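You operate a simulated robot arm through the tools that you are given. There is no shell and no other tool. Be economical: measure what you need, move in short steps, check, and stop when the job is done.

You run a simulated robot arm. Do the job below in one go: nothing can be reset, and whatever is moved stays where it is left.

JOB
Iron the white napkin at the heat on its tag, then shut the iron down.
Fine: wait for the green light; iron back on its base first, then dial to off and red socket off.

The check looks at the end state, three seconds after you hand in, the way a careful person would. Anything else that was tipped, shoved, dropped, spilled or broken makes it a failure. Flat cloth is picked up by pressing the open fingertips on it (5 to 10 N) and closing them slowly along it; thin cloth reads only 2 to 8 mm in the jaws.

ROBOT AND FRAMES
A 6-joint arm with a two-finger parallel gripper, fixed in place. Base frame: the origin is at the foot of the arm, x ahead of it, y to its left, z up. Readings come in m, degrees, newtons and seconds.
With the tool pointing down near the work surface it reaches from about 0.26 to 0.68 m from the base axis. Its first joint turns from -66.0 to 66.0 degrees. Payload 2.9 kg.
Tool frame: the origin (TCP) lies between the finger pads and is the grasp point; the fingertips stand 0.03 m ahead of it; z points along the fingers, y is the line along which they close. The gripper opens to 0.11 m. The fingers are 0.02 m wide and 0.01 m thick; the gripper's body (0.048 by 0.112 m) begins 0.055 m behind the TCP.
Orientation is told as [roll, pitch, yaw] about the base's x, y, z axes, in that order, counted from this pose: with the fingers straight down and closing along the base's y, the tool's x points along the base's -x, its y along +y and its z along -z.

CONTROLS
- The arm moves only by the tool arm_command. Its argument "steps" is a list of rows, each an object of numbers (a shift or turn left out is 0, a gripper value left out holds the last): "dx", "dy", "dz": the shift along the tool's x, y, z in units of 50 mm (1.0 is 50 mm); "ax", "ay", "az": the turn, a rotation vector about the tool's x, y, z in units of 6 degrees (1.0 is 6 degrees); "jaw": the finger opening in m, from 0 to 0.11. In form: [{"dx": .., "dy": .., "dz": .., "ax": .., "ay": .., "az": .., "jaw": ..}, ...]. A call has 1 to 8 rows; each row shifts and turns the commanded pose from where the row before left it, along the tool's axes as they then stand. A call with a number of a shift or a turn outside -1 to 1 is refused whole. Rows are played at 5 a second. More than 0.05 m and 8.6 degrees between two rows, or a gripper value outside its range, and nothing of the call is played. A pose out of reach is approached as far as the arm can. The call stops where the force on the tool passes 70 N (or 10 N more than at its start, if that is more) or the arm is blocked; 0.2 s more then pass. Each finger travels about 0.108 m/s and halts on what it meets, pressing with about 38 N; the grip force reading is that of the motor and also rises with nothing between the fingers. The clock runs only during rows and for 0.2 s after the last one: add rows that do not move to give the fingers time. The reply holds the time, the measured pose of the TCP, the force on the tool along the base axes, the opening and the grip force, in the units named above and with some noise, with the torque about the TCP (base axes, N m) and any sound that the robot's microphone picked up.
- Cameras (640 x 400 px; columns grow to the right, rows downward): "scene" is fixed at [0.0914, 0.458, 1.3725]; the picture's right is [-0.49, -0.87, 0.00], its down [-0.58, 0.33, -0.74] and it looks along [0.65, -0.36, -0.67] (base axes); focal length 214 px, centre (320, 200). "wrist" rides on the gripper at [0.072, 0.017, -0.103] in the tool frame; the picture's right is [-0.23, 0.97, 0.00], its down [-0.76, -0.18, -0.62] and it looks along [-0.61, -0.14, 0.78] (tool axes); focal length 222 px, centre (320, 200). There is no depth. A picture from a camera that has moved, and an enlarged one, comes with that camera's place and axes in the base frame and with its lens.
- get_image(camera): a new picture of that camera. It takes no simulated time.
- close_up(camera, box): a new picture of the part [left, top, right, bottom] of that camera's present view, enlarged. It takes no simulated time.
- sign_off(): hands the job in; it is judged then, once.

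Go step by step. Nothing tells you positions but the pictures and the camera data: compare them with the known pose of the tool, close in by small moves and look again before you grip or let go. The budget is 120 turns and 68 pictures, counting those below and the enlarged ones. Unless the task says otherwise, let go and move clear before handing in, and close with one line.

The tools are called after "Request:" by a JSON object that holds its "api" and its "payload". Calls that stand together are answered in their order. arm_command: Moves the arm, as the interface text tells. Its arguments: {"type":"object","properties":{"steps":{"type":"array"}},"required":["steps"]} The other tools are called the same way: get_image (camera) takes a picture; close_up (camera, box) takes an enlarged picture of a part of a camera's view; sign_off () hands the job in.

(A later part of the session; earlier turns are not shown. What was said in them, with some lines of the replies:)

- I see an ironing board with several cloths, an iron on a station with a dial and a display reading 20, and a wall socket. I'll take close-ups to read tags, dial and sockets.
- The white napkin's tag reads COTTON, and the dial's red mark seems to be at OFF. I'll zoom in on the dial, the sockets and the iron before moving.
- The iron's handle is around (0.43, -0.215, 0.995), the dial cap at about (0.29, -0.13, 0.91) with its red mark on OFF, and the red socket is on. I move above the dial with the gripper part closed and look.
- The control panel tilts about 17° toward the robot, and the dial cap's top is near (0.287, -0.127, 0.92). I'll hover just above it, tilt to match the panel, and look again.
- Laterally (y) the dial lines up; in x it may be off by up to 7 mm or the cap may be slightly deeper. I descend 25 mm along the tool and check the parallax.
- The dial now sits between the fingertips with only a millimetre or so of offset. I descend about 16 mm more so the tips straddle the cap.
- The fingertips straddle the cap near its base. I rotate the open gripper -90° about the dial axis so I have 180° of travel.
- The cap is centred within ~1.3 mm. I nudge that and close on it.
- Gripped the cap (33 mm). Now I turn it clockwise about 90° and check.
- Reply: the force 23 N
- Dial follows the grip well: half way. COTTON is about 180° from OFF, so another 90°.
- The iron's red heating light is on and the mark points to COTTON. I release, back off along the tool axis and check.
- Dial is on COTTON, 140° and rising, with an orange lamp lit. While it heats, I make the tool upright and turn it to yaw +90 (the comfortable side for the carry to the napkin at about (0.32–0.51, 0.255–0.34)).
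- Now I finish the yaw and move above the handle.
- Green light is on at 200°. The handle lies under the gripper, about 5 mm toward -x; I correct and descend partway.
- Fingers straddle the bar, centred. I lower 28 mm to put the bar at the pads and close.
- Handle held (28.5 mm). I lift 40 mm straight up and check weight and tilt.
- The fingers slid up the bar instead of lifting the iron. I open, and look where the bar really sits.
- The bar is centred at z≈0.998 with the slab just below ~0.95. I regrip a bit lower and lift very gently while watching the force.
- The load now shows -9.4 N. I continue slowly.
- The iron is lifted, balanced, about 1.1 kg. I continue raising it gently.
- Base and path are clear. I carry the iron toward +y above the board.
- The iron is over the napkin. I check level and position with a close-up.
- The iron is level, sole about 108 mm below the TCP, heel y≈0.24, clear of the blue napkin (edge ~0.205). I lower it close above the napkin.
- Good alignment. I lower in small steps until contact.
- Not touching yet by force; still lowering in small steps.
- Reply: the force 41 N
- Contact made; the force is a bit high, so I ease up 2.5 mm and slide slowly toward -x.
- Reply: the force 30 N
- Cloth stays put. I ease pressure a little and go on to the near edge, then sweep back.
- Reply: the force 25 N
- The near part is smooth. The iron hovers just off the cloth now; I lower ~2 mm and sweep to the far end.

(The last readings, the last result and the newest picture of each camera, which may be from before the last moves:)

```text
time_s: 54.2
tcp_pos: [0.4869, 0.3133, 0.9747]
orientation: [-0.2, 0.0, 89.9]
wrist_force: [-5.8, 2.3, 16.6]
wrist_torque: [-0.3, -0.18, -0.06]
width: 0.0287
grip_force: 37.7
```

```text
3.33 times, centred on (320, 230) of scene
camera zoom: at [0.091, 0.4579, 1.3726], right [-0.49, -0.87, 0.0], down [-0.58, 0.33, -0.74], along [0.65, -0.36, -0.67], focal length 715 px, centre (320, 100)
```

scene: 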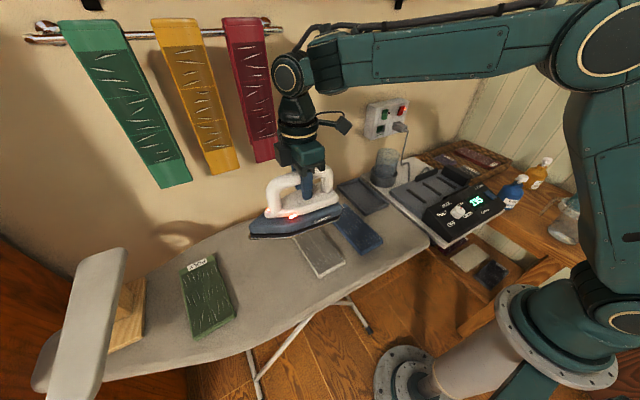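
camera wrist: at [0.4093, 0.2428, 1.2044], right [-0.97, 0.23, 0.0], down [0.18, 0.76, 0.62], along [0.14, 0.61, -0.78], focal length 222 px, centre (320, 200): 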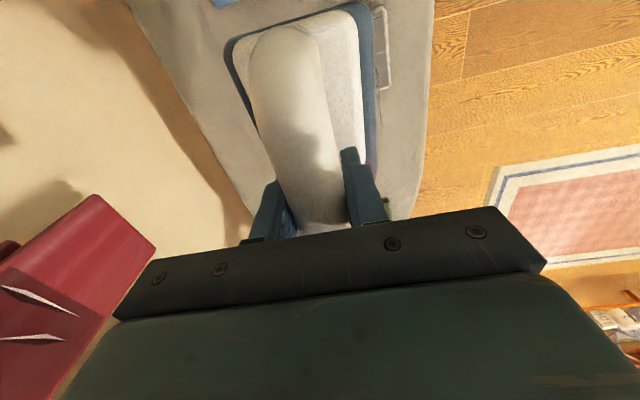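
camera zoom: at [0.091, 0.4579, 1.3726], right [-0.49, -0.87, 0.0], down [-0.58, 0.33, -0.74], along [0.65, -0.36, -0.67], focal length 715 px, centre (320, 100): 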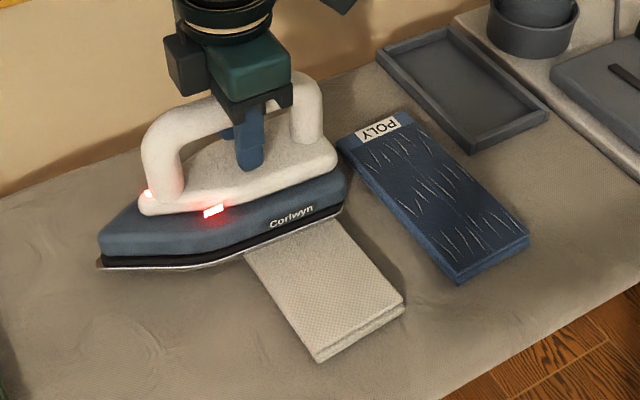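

Smooth so far. I lift the iron straight up and look at the whole napkin.

Request:
{"api": "arm_command", "payload": {"steps": [{"dz": -0.06}, {"dz": -0.15}, {"dz": -0.25}, {"dz": -0.35}, {"dz": -0.4}, {"dz": -0.5}, {"dz": -0.5}, {"dz": -0.3}]}}

Request:
{"api": "close_up", "payload": {"camera": "scene", "box": [240, 150, 400, 290]}}

```text
time_s: 56.0
tcp_pos: [0.488, 0.3137, 1.0996]
orientation: [0.0, 0.0, 89.8]
wrist_force: [0.5, 0.7, -9.8]
wrist_torque: [-0.11, -0.01, 0.01]
width: 0.0288
grip_force: 37.9
```

```text
2.86 times, centred on (320, 220) of scene
camera zoom: at [0.0915, 0.4581, 1.3725], right [-0.49, -0.87, 0.0], down [-0.58, 0.33, -0.74], along [0.65, -0.36, -0.67], focal length 613 px, centre (320, 143)
```

zoom: 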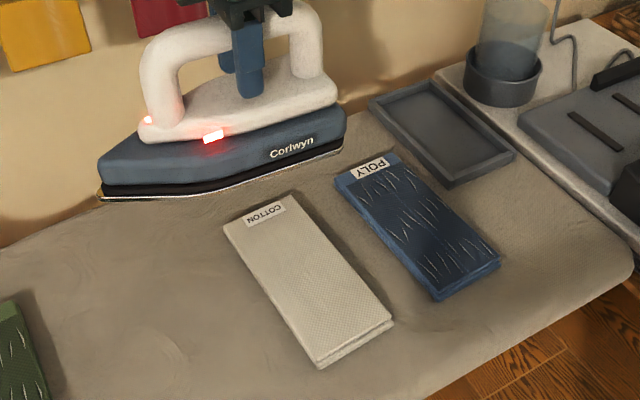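

The napkin is completely smooth. I carry the iron back over its base.

Request:
{"api": "arm_command", "payload": {"steps": [{"dy": 0.4, "dx": 0.3}, {"dy": 0.5, "dx": 0.6}, {"dy": 0.37, "dx": 0.8}, {"dx": 0.8}, {"dx": 0.8}, {"dx": 0.8}, {"dx": 0.8}, {"dx": 0.6}]}}

Request:
{"api": "arm_command", "payload": {"steps": [{"dx": 0.6}, {"dx": 0.8}, {"dx": 0.8}, {"dx": 0.8}, {"dx": 0.8}, {"dx": 0.6}, {"dx": 0.4}, {"dx": 0.29}]}}

Request:
{"api": "get_image", "payload": {"camera": "wrist"}}

Request:
{"api": "close_up", "payload": {"camera": "scene", "box": [400, 135, 510, 235]}}

```text
time_s: 57.8
tcp_pos: [0.4226, 0.0397, 1.0984]
orientation: [-0.1, 0.0, 90.0]
wrist_force: [-0.1, -0.1, -11.0]
wrist_torque: [-0.06, -0.07, 0.0]
width: 0.0286
grip_force: 37.9
```

```text
time_s: 59.6
tcp_pos: [0.4211, -0.214, 1.0988]
orientation: [0.1, 0.0, 89.9]
wrist_force: [-0.5, 0.9, -9.4]
wrist_torque: [-0.07, -0.03, -0.03]
width: 0.0288
grip_force: 38.2
```

```text
25 pictures are left
camera wrist: at [0.404, -0.2877, 1.2034], right [-0.97, 0.23, 0.0], down [0.18, 0.76, 0.62], along [0.14, 0.61, -0.78], focal length 222 px, centre (320, 200)
```

wrist: 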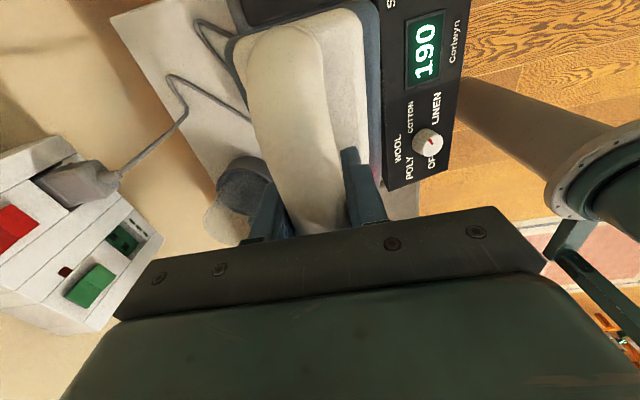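

```text
4.00 times, centred on (455, 185) of scene
camera zoom: at [0.0915, 0.4579, 1.3726], right [-0.49, -0.87, 0.0], down [-0.58, 0.33, -0.74], along [0.65, -0.36, -0.67], focal length 858 px, centre (-220, 260)
```

zoom: 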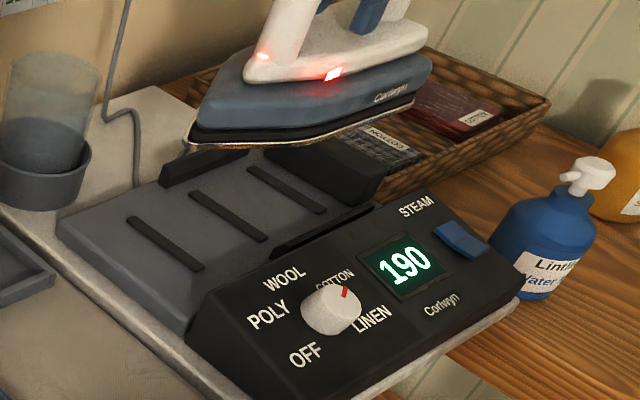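

190° display, base empty. I correct 3.5 mm in x and lower toward the base.

Request:
{"api": "arm_command", "payload": {"steps": [{"dy": -0.07, "dz": 0.15}, {"dz": 0.35}, {"dz": 0.4}, {"dz": 0.4}, {"dz": 0.3}, {"dz": 0.15}, {"dz": 0.1}, {}]}}

Request:
{"api": "close_up", "payload": {"camera": "scene", "box": [400, 145, 510, 235]}}

```text
time_s: 61.4
tcp_pos: [0.4246, -0.213, 1.0067]
orientation: [0.0, 0.0, 89.9]
wrist_force: [0.0, -0.8, -10.1]
wrist_torque: [-0.11, -0.01, -0.01]
width: 0.0286
grip_force: 38.2
```

```text
4.44 times, centred on (455, 190) of scene
camera zoom: at [0.0915, 0.4579, 1.3725], right [-0.49, -0.87, 0.0], down [-0.58, 0.33, -0.74], along [0.65, -0.36, -0.67], focal length 953 px, centre (-280, 244)
```

zoom: 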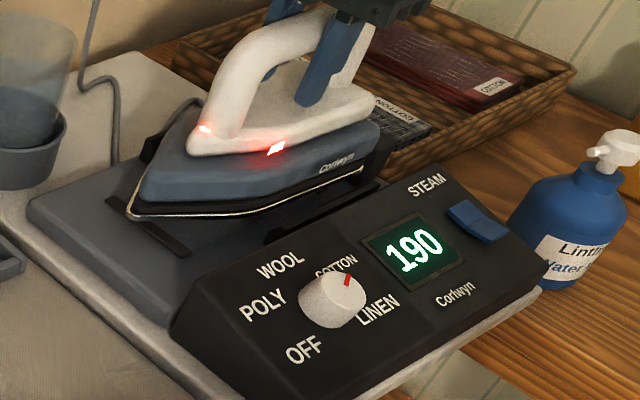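

The iron sits ~3 mm more toward -y than when lifted, so I shift +y by 2.5 mm and lower to contact.

Request:
{"api": "arm_command", "payload": {"steps": [{"dx": -0.05}, {"dz": 0.1}, {"dz": 0.1}, {"dz": 0.06}, {}]}}

Request:
{"api": "arm_command", "payload": {"steps": [{"dz": 0.06}, {"dz": 0.04}, {}]}}

```text
time_s: 62.6
tcp_pos: [0.4262, -0.2122, 0.9934]
orientation: [0.0, 0.1, 89.8]
wrist_force: [-0.6, 0.1, -11.1]
wrist_torque: [-0.06, -0.05, -0.02]
width: 0.0287
grip_force: 37.7
```

```text
time_s: 63.4
tcp_pos: [0.4248, -0.213, 0.9899]
orientation: [0.0, 0.0, 89.7]
wrist_force: [-0.1, 0.4, -10.2]
wrist_torque: [-0.07, -0.03, 0.02]
width: 0.0288
grip_force: 38.1
```

Request:
{"api": "arm_command", "payload": {"steps": [{"dz": 0.04}, {"dz": 0.04}, {}]}}

Request:
{"api": "arm_command", "payload": {"steps": [{"dz": 0.03}, {"dz": 0.02}, {}]}}

Request:
{"api": "close_up", "payload": {"camera": "scene", "box": [400, 145, 510, 235]}}

```text
time_s: 64.2
tcp_pos: [0.4259, -0.212, 0.9861]
orientation: [-0.1, 0.0, 89.8]
wrist_force: [-2.5, -0.1, -1.6]
wrist_torque: [0.41, -0.04, 0.16]
width: 0.0289
grip_force: 38.1
```

```text
time_s: 65.0
tcp_pos: [0.4259, -0.2128, 0.984]
orientation: [-0.3, 0.3, 89.7]
wrist_force: [-7.4, -0.9, 29.3]
wrist_torque: [0.4, 0.02, 0.12]
width: 0.0287
grip_force: 38.3
```

```text
4.44 times, centred on (455, 190) of scene
camera zoom: at [0.0908, 0.4581, 1.3725], right [-0.49, -0.87, 0.0], down [-0.58, 0.33, -0.74], along [0.65, -0.36, -0.67], focal length 953 px, centre (-280, 244)
```

zoom: 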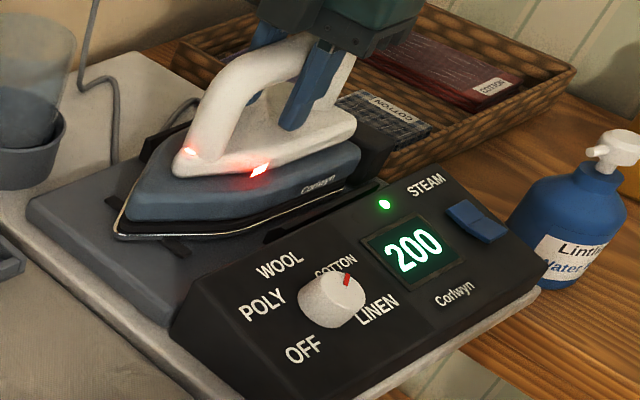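

It's seated and the base recognises it (green, 200). I relieve the pressure, open and rise.

Request:
{"api": "arm_command", "payload": {"steps": [{"dz": -0.05}, {"jaw": 0.04}, {"jaw": 0.07}, {}, {"dz": -0.3}, {"dz": -0.6}, {"dz": -0.8}, {"dz": -0.8}]}}

Request:
{"api": "close_up", "payload": {"camera": "scene", "box": [400, 145, 510, 235]}}

```text
time_s: 66.8
tcp_pos: [0.4252, -0.2121, 1.1096]
orientation: [0.0, 0.0, 89.8]
wrist_force: [0.2, 0.1, 0.4]
wrist_torque: [-0.01, -0.02, 0.03]
width: 0.0699
grip_force: 0.0
```

```text
4.44 times, centred on (455, 190) of scene
camera zoom: at [0.0914, 0.458, 1.3725], right [-0.49, -0.87, 0.0], down [-0.58, 0.33, -0.74], along [0.65, -0.36, -0.67], focal length 953 px, centre (-280, 244)
```

zoom: 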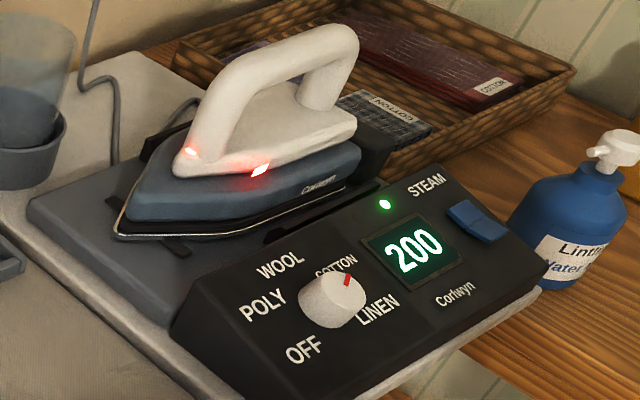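

The iron is properly home. Next: back to above the dial, rotating to yaw -90 again for the reverse turn.

Request:
{"api": "arm_command", "payload": {"steps": [{"dy": 0.75, "dx": -0.35}, {"dy": 0.75, "dx": -0.35}, {"dy": 0.75, "dx": -0.35}, {"dy": 0.75, "dx": -0.35}, {"dy": 0.754, "dx": -0.33, "jaw": 0.06}, {"az": 1}, {"az": 1}, {"az": 1}]}}

Request:
{"api": "arm_command", "payload": {"steps": [{"az": 1}, {"az": 1}, {"az": 1}, {"az": 1}, {"az": 1}, {"az": 1}, {"az": 1}, {"az": 1}]}}

Request:
{"api": "arm_command", "payload": {"steps": [{"az": 1}, {"az": 1}, {"az": 1}, {"az": 1}, {"az": 1}, {"az": 1}, {"az": 1}, {"az": 1}]}}

Request:
{"api": "arm_command", "payload": {"steps": [{"az": 1}, {"az": 1}, {"az": 1}, {"az": 1}, {"az": 1}, {"az": 1}, {"az": 1}, {"az": 1}]}}

Request:
{"api": "arm_command", "payload": {"steps": [{"az": 1}, {"az": 1}, {"az": 0.96}, {"ax": -0.95}, {"ax": -0.95}, {"ax": -0.93}, {}]}}

```text
time_s: 68.6
tcp_pos: [0.2369, -0.1254, 1.1105]
orientation: [-0.1, -0.1, 71.7]
wrist_force: [-0.4, 0.0, 0.1]
wrist_torque: [-0.01, 0.03, -0.03]
width: 0.06
grip_force: 0.1
```

```text
time_s: 70.4
tcp_pos: [0.2362, -0.1259, 1.1099]
orientation: [0.0, 0.1, 23.7]
wrist_force: [0.3, -0.4, -0.1]
wrist_torque: [-0.02, -0.03, 0.01]
width: 0.0602
grip_force: 0.0
```

```text
time_s: 72.2
tcp_pos: [0.2378, -0.1253, 1.11]
orientation: [0.0, -0.1, -24.2]
wrist_force: [0.1, 0.7, 0.0]
wrist_torque: [0.02, -0.02, -0.04]
width: 0.06
grip_force: 0.0
```

```text
time_s: 74.0
tcp_pos: [0.2375, -0.1252, 1.1102]
orientation: [0.1, -0.1, -72.4]
wrist_force: [-0.1, -0.6, -0.5]
wrist_torque: [-0.03, -0.03, 0.0]
width: 0.06
grip_force: 0.0
```

```text
time_s: 75.6
tcp_pos: [0.2377, -0.1249, 1.1096]
orientation: [17.2, 0.0, -90.0]
wrist_force: [-0.3, 1.1, 0.7]
wrist_torque: [0.03, -0.02, 0.0]
width: 0.0598
grip_force: 0.1
```

I descend along the dial's axis, stopping 30 mm short to check.

Request:
{"api": "arm_command", "payload": {"steps": [{"dz": 0.8, "dy": -0.144, "dx": -0.03}, {"dz": 0.8}, {"dz": 0.8}, {"dz": 0.6}, {}]}}

Request:
{"api": "close_up", "payload": {"camera": "wrist", "box": [220, 60, 420, 185]}}

```text
time_s: 76.8
tcp_pos: [0.2753, -0.1258, 0.9642]
orientation: [16.9, 0.0, -89.9]
wrist_force: [-0.7, 0.2, 0.0]
wrist_torque: [0.03, -0.01, -0.01]
width: 0.0602
grip_force: 0.0
```

```text
3.20 times, centred on (320, 122) of wrist
camera zoom: at [0.2619, -0.0549, 1.07], right [0.93, -0.23, 0.28], down [-0.35, -0.76, 0.54], along [0.09, -0.61, -0.79], focal length 711 px, centre (320, 448)
```

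zoom: 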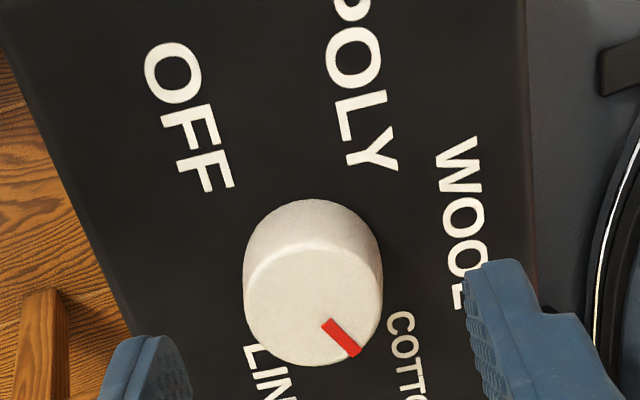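

Centred. I go down the last 30 mm and grip.

Request:
{"api": "arm_command", "payload": {"steps": [{"dz": 0.3, "dy": -0.02}, {"dz": 0.28}, {}, {"jaw": 0.02}, {}, {}, {}]}}

```text
time_s: 78.4
tcp_pos: [0.2831, -0.1268, 0.9359]
orientation: [16.9, 0.1, -89.9]
wrist_force: [1.0, -0.5, -10.2]
wrist_torque: [-0.1, 0.05, -0.08]
width: 0.0327
grip_force: 44.9
```

Gripped at 33 mm as before. Turning back 180° counter-clockwise.

Request:
{"api": "arm_command", "payload": {"steps": [{"az": -1}, {"az": -1}, {"az": -1}, {"az": -1}, {"az": -1}, {"az": -1}, {"az": -1}, {"az": -1}]}}

Request:
{"api": "arm_command", "payload": {"steps": [{"az": -1}, {"az": -1}, {"az": -1}, {"az": -1}, {"az": -1}, {"az": -1}, {"az": -1}, {"az": -1}]}}

Request:
{"api": "arm_command", "payload": {"steps": [{"az": -1}, {"az": -1}, {"az": -1}, {"az": -1}, {"az": -1}, {"az": -1}, {"az": -1}, {"az": -1}]}}

Request:
{"api": "arm_command", "payload": {"steps": [{"az": -1}, {"az": -1}, {"az": -1}, {"az": -1}, {"az": -1}, {"az": -1}, {}]}}

Request:
{"api": "close_up", "payload": {"camera": "scene", "box": [400, 145, 510, 235]}}

```text
time_s: 80.2
tcp_pos: [0.2806, -0.1259, 0.9361]
orientation: [11.5, -12.5, -43.0]
wrist_force: [8.4, -7.6, -32.5]
wrist_torque: [-0.07, 0.22, -0.04]
width: 0.0328
grip_force: 45.1
```

```text
time_s: 82.0
tcp_pos: [0.2817, -0.1261, 0.937]
orientation: [-1.9, -16.8, 6.3]
wrist_force: [3.2, -12.6, -30.8]
wrist_torque: [-0.22, -0.31, -0.04]
width: 0.0327
grip_force: 45.1
```

```text
time_s: 83.8
tcp_pos: [0.2832, -0.1271, 0.9376]
orientation: [-14.0, -9.8, 55.3]
wrist_force: [-7.8, -13.2, 5.9]
wrist_torque: [0.35, -0.24, 0.06]
width: 0.0324
grip_force: 45.2
```

```text
time_s: 85.4
tcp_pos: [0.282, -0.128, 0.9374]
orientation: [-17.1, 0.2, 90.1]
wrist_force: [-3.1, -13.9, 20.4]
wrist_torque: [-0.11, -0.01, -0.04]
width: 0.0325
grip_force: 45.2
```

```text
4.44 times, centred on (455, 190) of scene
camera zoom: at [0.0911, 0.4578, 1.3726], right [-0.49, -0.87, 0.0], down [-0.58, 0.33, -0.74], along [0.65, -0.36, -0.67], focal length 953 px, centre (-280, 244)
```

zoom: 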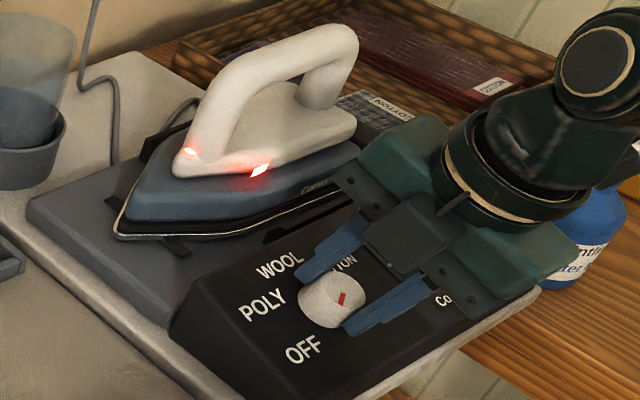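

Release, back out, and inspect the mark.

Request:
{"api": "arm_command", "payload": {"steps": [{"jaw": 0.06}, {}, {"dz": -0.5}, {"dz": -0.9}, {"dz": -0.9}, {"dz": -0.9}]}}

Request:
{"api": "get_image", "payload": {"camera": "wrist"}}

Request:
{"api": "close_up", "payload": {"camera": "scene", "box": [420, 180, 490, 230]}}

```text
time_s: 86.8
tcp_pos: [0.2341, -0.1272, 1.0911]
orientation: [-16.9, 0.0, 90.0]
wrist_force: [0.6, 0.4, -0.5]
wrist_torque: [0.02, 0.01, -0.01]
width: 0.0597
grip_force: 0.1
```

```text
18 pictures are left
camera wrist: at [0.1877, -0.2001, 1.1864], right [-0.93, 0.23, -0.28], down [-0.01, 0.76, 0.65], along [0.36, 0.61, -0.71], focal length 222 px, centre (320, 200)
```

wrist: 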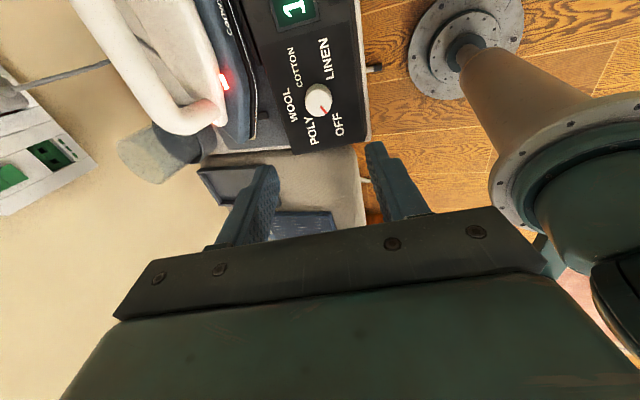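

```text
8.00 times, centred on (455, 205) of scene
camera zoom: at [0.0914, 0.458, 1.3725], right [-0.49, -0.87, 0.0], down [-0.58, 0.33, -0.74], along [0.65, -0.36, -0.67], focal length 1716 px, centre (-760, 160)
```

zoom: 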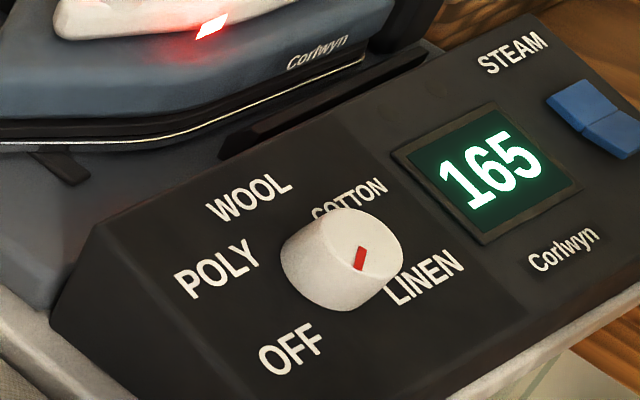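

Temperature falling with no heating lamp. I verify the mark's angle closely and the socket's geometry.

Request:
{"api": "close_up", "payload": {"camera": "wrist", "box": [270, 30, 370, 150]}}

Request:
{"api": "close_up", "payload": {"camera": "wrist", "box": [0, 40, 240, 230]}}

```text
3.33 times, centred on (320, 90) of wrist
camera zoom: at [0.1877, -0.2001, 1.1864], right [-0.93, 0.23, -0.28], down [-0.01, 0.76, 0.65], along [0.36, 0.61, -0.71], focal length 740 px, centre (320, 567)
```

zoom: 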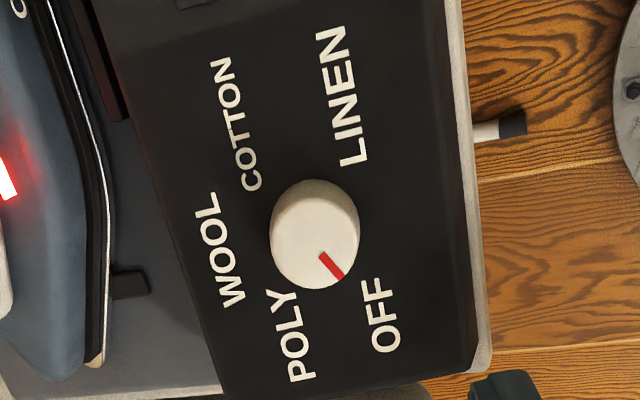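

```text
2.11 times, centred on (120, 135) of wrist
camera zoom: at [0.1877, -0.2001, 1.1864], right [-0.93, 0.23, -0.28], down [-0.01, 0.76, 0.65], along [0.36, 0.61, -0.71], focal length 468 px, centre (741, 337)
```

zoom: 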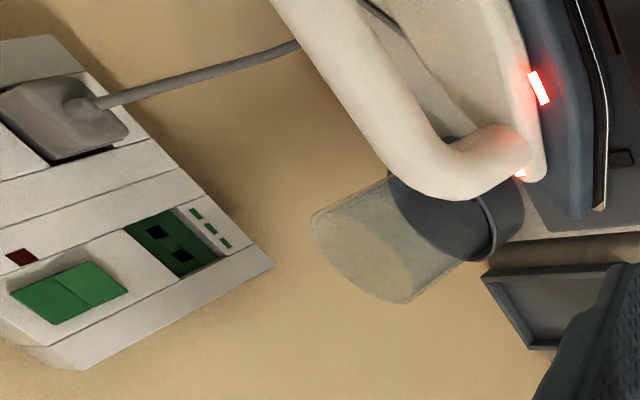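

The dial is at OFF. The red rocker (ON: bottom in, top out) is near (0.67, -0.225, 1.08); I need to press its top half. I move up over the iron with closed fingers and tilt the tool forward to ~25° below horizontal.

Request:
{"api": "arm_command", "payload": {"steps": [{"dx": 0.39, "dy": -0.87, "dz": -0.19, "jaw": 0.0}, {"dx": 0.39, "dy": -0.87, "dz": -0.19}, {"dx": 0.39, "dy": -0.87, "dz": -0.19}, {"dx": 0.39, "dy": -0.87, "dz": -0.19}, {"dx": 0.39, "dy": -0.87, "dz": -0.19}, {}]}}

Request:
{"api": "arm_command", "payload": {"steps": [{"ax": 1}, {"ax": 1}, {"ax": 1}, {"ax": 1}, {"ax": 1}, {"ax": 1}, {"ax": 1}, {"ax": 1}]}}

Request:
{"api": "get_image", "payload": {"camera": "wrist"}}

Request:
{"api": "get_image", "payload": {"camera": "scene"}}

```text
time_s: 88.2
tcp_pos: [0.4294, -0.2246, 1.1985]
orientation: [-17.1, 0.0, 90.2]
wrist_force: [-0.2, -0.8, -0.2]
wrist_torque: [0.04, -0.01, 0.04]
width: 0.0002
grip_force: 37.9
```

```text
time_s: 90.0
tcp_pos: [0.4287, -0.2246, 1.2002]
orientation: [-65.0, 0.0, 90.0]
wrist_force: [0.6, 0.3, 0.1]
wrist_torque: [0.04, 0.02, 0.04]
width: 0.0001
grip_force: 37.5
```

```text
14 pictures are left
camera wrist: at [0.3283, -0.2971, 1.2294], right [-0.41, 0.23, -0.88], down [-0.49, 0.76, 0.42], along [0.77, 0.61, -0.2], focal length 222 px, centre (320, 200)
```

wrist: 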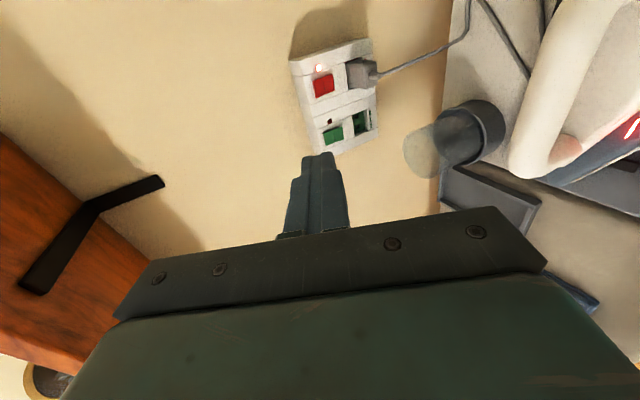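

```text
13 pictures are left
```

scene: 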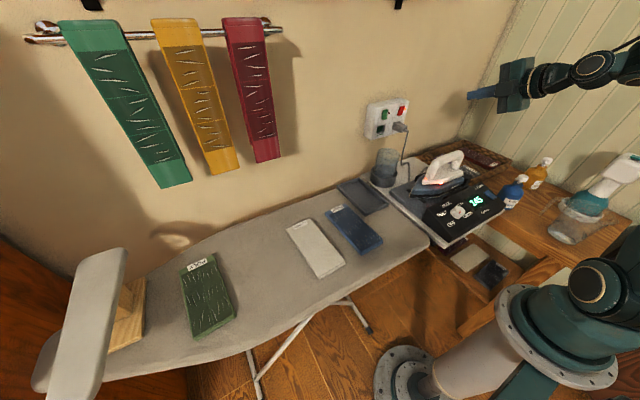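

Two views agree: red rocker centre ≈ (0.669, -0.224, 1.08), directly along the tool's axis. I advance to about 30 mm short and check.

Request:
{"api": "arm_command", "payload": {"steps": [{"dz": 0.8, "dy": 0.12}, {"dz": 0.9}, {"dz": 0.9}, {"dz": 0.8}, {"dz": 0.5}, {}]}}

Request:
{"api": "close_up", "payload": {"camera": "wrist", "box": [240, 60, 400, 180]}}

Request:
{"api": "close_up", "payload": {"camera": "scene", "box": [355, 85, 435, 150]}}

```text
time_s: 91.4
tcp_pos: [0.6032, -0.2213, 1.1117]
orientation: [-65.0, -0.1, 90.0]
wrist_force: [-0.4, -0.2, -1.1]
wrist_torque: [-0.04, 0.0, -0.02]
width: 0.0
grip_force: 37.9
```

```text
3.33 times, centred on (320, 120) of wrist
camera zoom: at [0.5029, -0.2947, 1.1426], right [-0.41, 0.23, -0.88], down [-0.49, 0.76, 0.42], along [0.77, 0.61, -0.2], focal length 740 px, centre (320, 467)
```

zoom: 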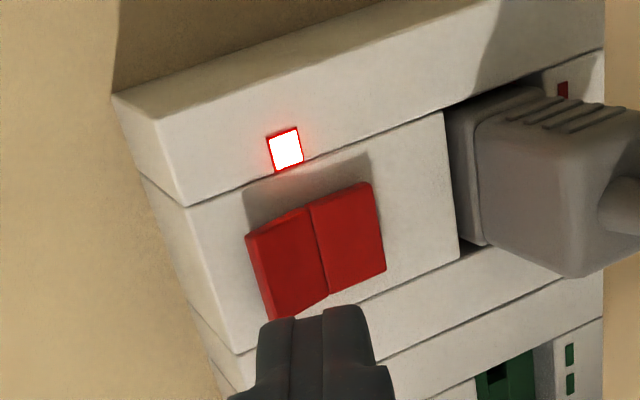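

```text
6.15 times, centred on (395, 118) of scene
camera zoom: at [0.0914, 0.458, 1.3725], right [-0.49, -0.87, 0.0], down [-0.58, 0.33, -0.74], along [0.65, -0.36, -0.67], focal length 1320 px, centre (-142, 708)
```

zoom: 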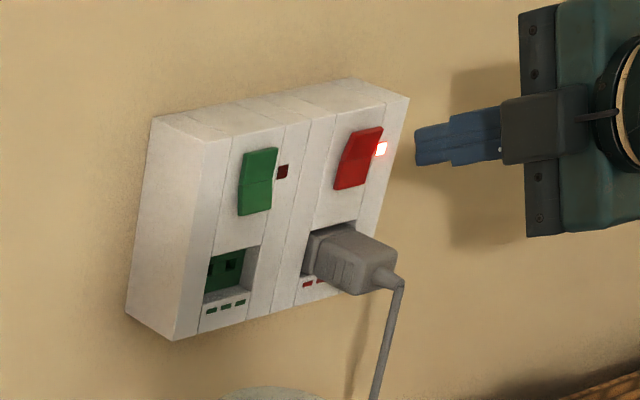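

The top half (left in the wrist view) is in line with the leading corner of the fingertips. I trim slightly and push forward in small steps.

Request:
{"api": "arm_command", "payload": {"steps": [{"dy": -0.09, "dx": 0.06}, {"dz": 0.25}, {"dz": 0.2}, {}]}}

Request:
{"api": "close_up", "payload": {"camera": "wrist", "box": [240, 60, 400, 180]}}

```text
time_s: 92.4
tcp_pos: [0.6272, -0.2253, 1.1064]
orientation: [-65.0, 0.0, 90.1]
wrist_force: [-0.3, -0.2, -0.5]
wrist_torque: [-0.02, -0.01, -0.01]
width: 0.0002
grip_force: 37.9
```

```text
3.33 times, centred on (320, 120) of wrist
camera zoom: at [0.5252, -0.2988, 1.1363], right [-0.41, 0.23, -0.88], down [-0.49, 0.76, 0.42], along [0.77, 0.61, -0.2], focal length 740 px, centre (320, 467)
```

zoom: 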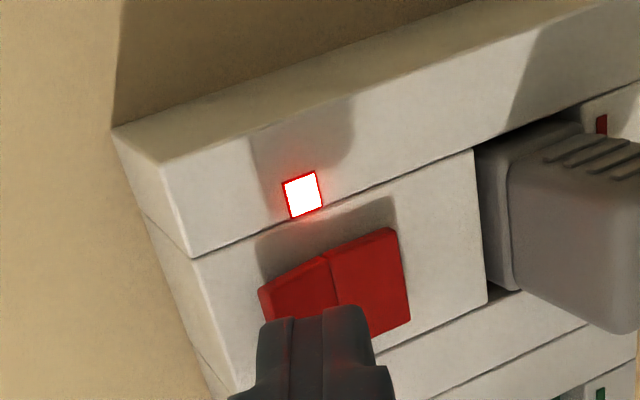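

Good. I push in 3 mm steps.

Request:
{"api": "arm_command", "payload": {"steps": [{"dz": 0.08}, {"dz": 0.06}, {}]}}

Request:
{"api": "arm_command", "payload": {"steps": [{"dz": 0.06}, {"dz": 0.04}, {}]}}

```text
time_s: 93.2
tcp_pos: [0.6333, -0.2258, 1.1038]
orientation: [-65.0, 0.0, 90.1]
wrist_force: [0.2, 0.7, -0.3]
wrist_torque: [-0.03, 0.01, -0.01]
width: 0.0003
grip_force: 37.9
```

```text
time_s: 94.0
tcp_pos: [0.6365, -0.2275, 1.1007]
orientation: [-65.1, 0.0, 90.1]
wrist_force: [0.6, -0.2, 0.4]
wrist_torque: [0.02, -0.04, 0.01]
width: 0.0003
grip_force: 38.2
```

Request:
{"api": "arm_command", "payload": {"steps": [{"dz": 0.06}, {"dz": 0.04}, {}]}}

Request:
{"api": "arm_command", "payload": {"steps": [{"dz": 0.06}, {"dz": 0.04}, {}]}}

Request:
{"api": "close_up", "payload": {"camera": "wrist", "box": [240, 60, 400, 180]}}

```text
time_s: 94.8
tcp_pos: [0.6419, -0.2265, 1.0984]
orientation: [-65.0, -0.1, 90.1]
wrist_force: [0.1, -0.1, -0.1]
wrist_torque: [0.01, -0.01, 0.01]
width: 0.0002
grip_force: 37.4
```

```text
time_s: 95.6
tcp_pos: [0.6428, -0.2261, 1.0978]
orientation: [-65.0, 0.0, 90.1]
wrist_force: [-64.0, 10.4, 15.8]
wrist_torque: [0.08, -0.22, 0.43]
width: 0.0
grip_force: 38.0
```

```text
3.33 times, centred on (320, 120) of wrist
camera zoom: at [0.5426, -0.3, 1.1276], right [-0.41, 0.23, -0.88], down [-0.49, 0.76, 0.43], along [0.77, 0.61, -0.2], focal length 740 px, centre (320, 467)
```

zoom: 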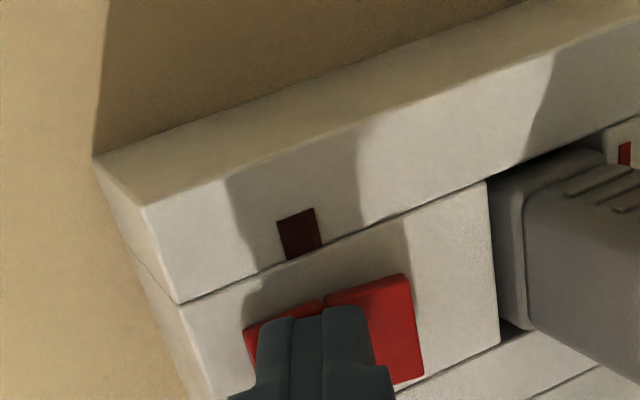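

The red switch's lamp went out: the socket is off. I back straight out along the tool axis.

Request:
{"api": "arm_command", "payload": {"steps": [{"dz": -0.2}, {"dz": -0.6}, {"dz": -0.8}, {"dz": -0.9}, {"dz": -0.9}, {"dz": -0.9}, {}]}}

Request:
{"api": "get_image", "payload": {"camera": "scene"}}

Request:
{"api": "close_up", "payload": {"camera": "scene", "box": [350, 90, 530, 250]}}

```text
time_s: 97.2
tcp_pos: [0.4483, -0.2249, 1.1878]
orientation: [-65.1, -0.1, 90.1]
wrist_force: [0.5, 0.5, 0.4]
wrist_torque: [0.02, -0.03, 0.02]
width: 0.0
grip_force: 37.8
```

```text
8 pictures are left
```

scene: 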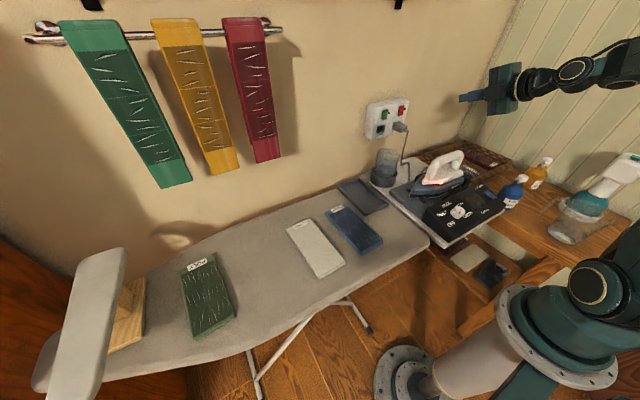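

```text
2.50 times, centred on (440, 170) of scene
camera zoom: at [0.0914, 0.458, 1.3725], right [-0.49, -0.87, 0.0], down [-0.58, 0.33, -0.74], along [0.65, -0.36, -0.67], focal length 536 px, centre (20, 275)
```

zoom: 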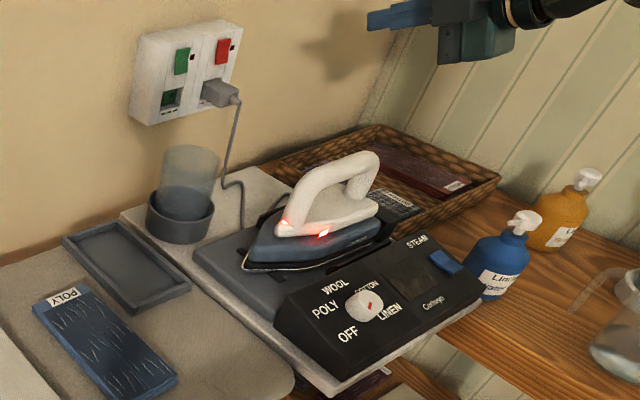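

The iron is seated on its base with the dial at OFF, the red socket and display are dark, the napkin is smooth, and nothing else has moved. The iron's hot lamps are still lit while it cools. I'm handing in.

Request:
{"api": "sign_off", "payload": {}}

```text
The job is handed in.
```

The white napkin was ironed smooth at COTTON after the green light came on, then the iron went back on its base, the dial to OFF and the red socket off, in that order.
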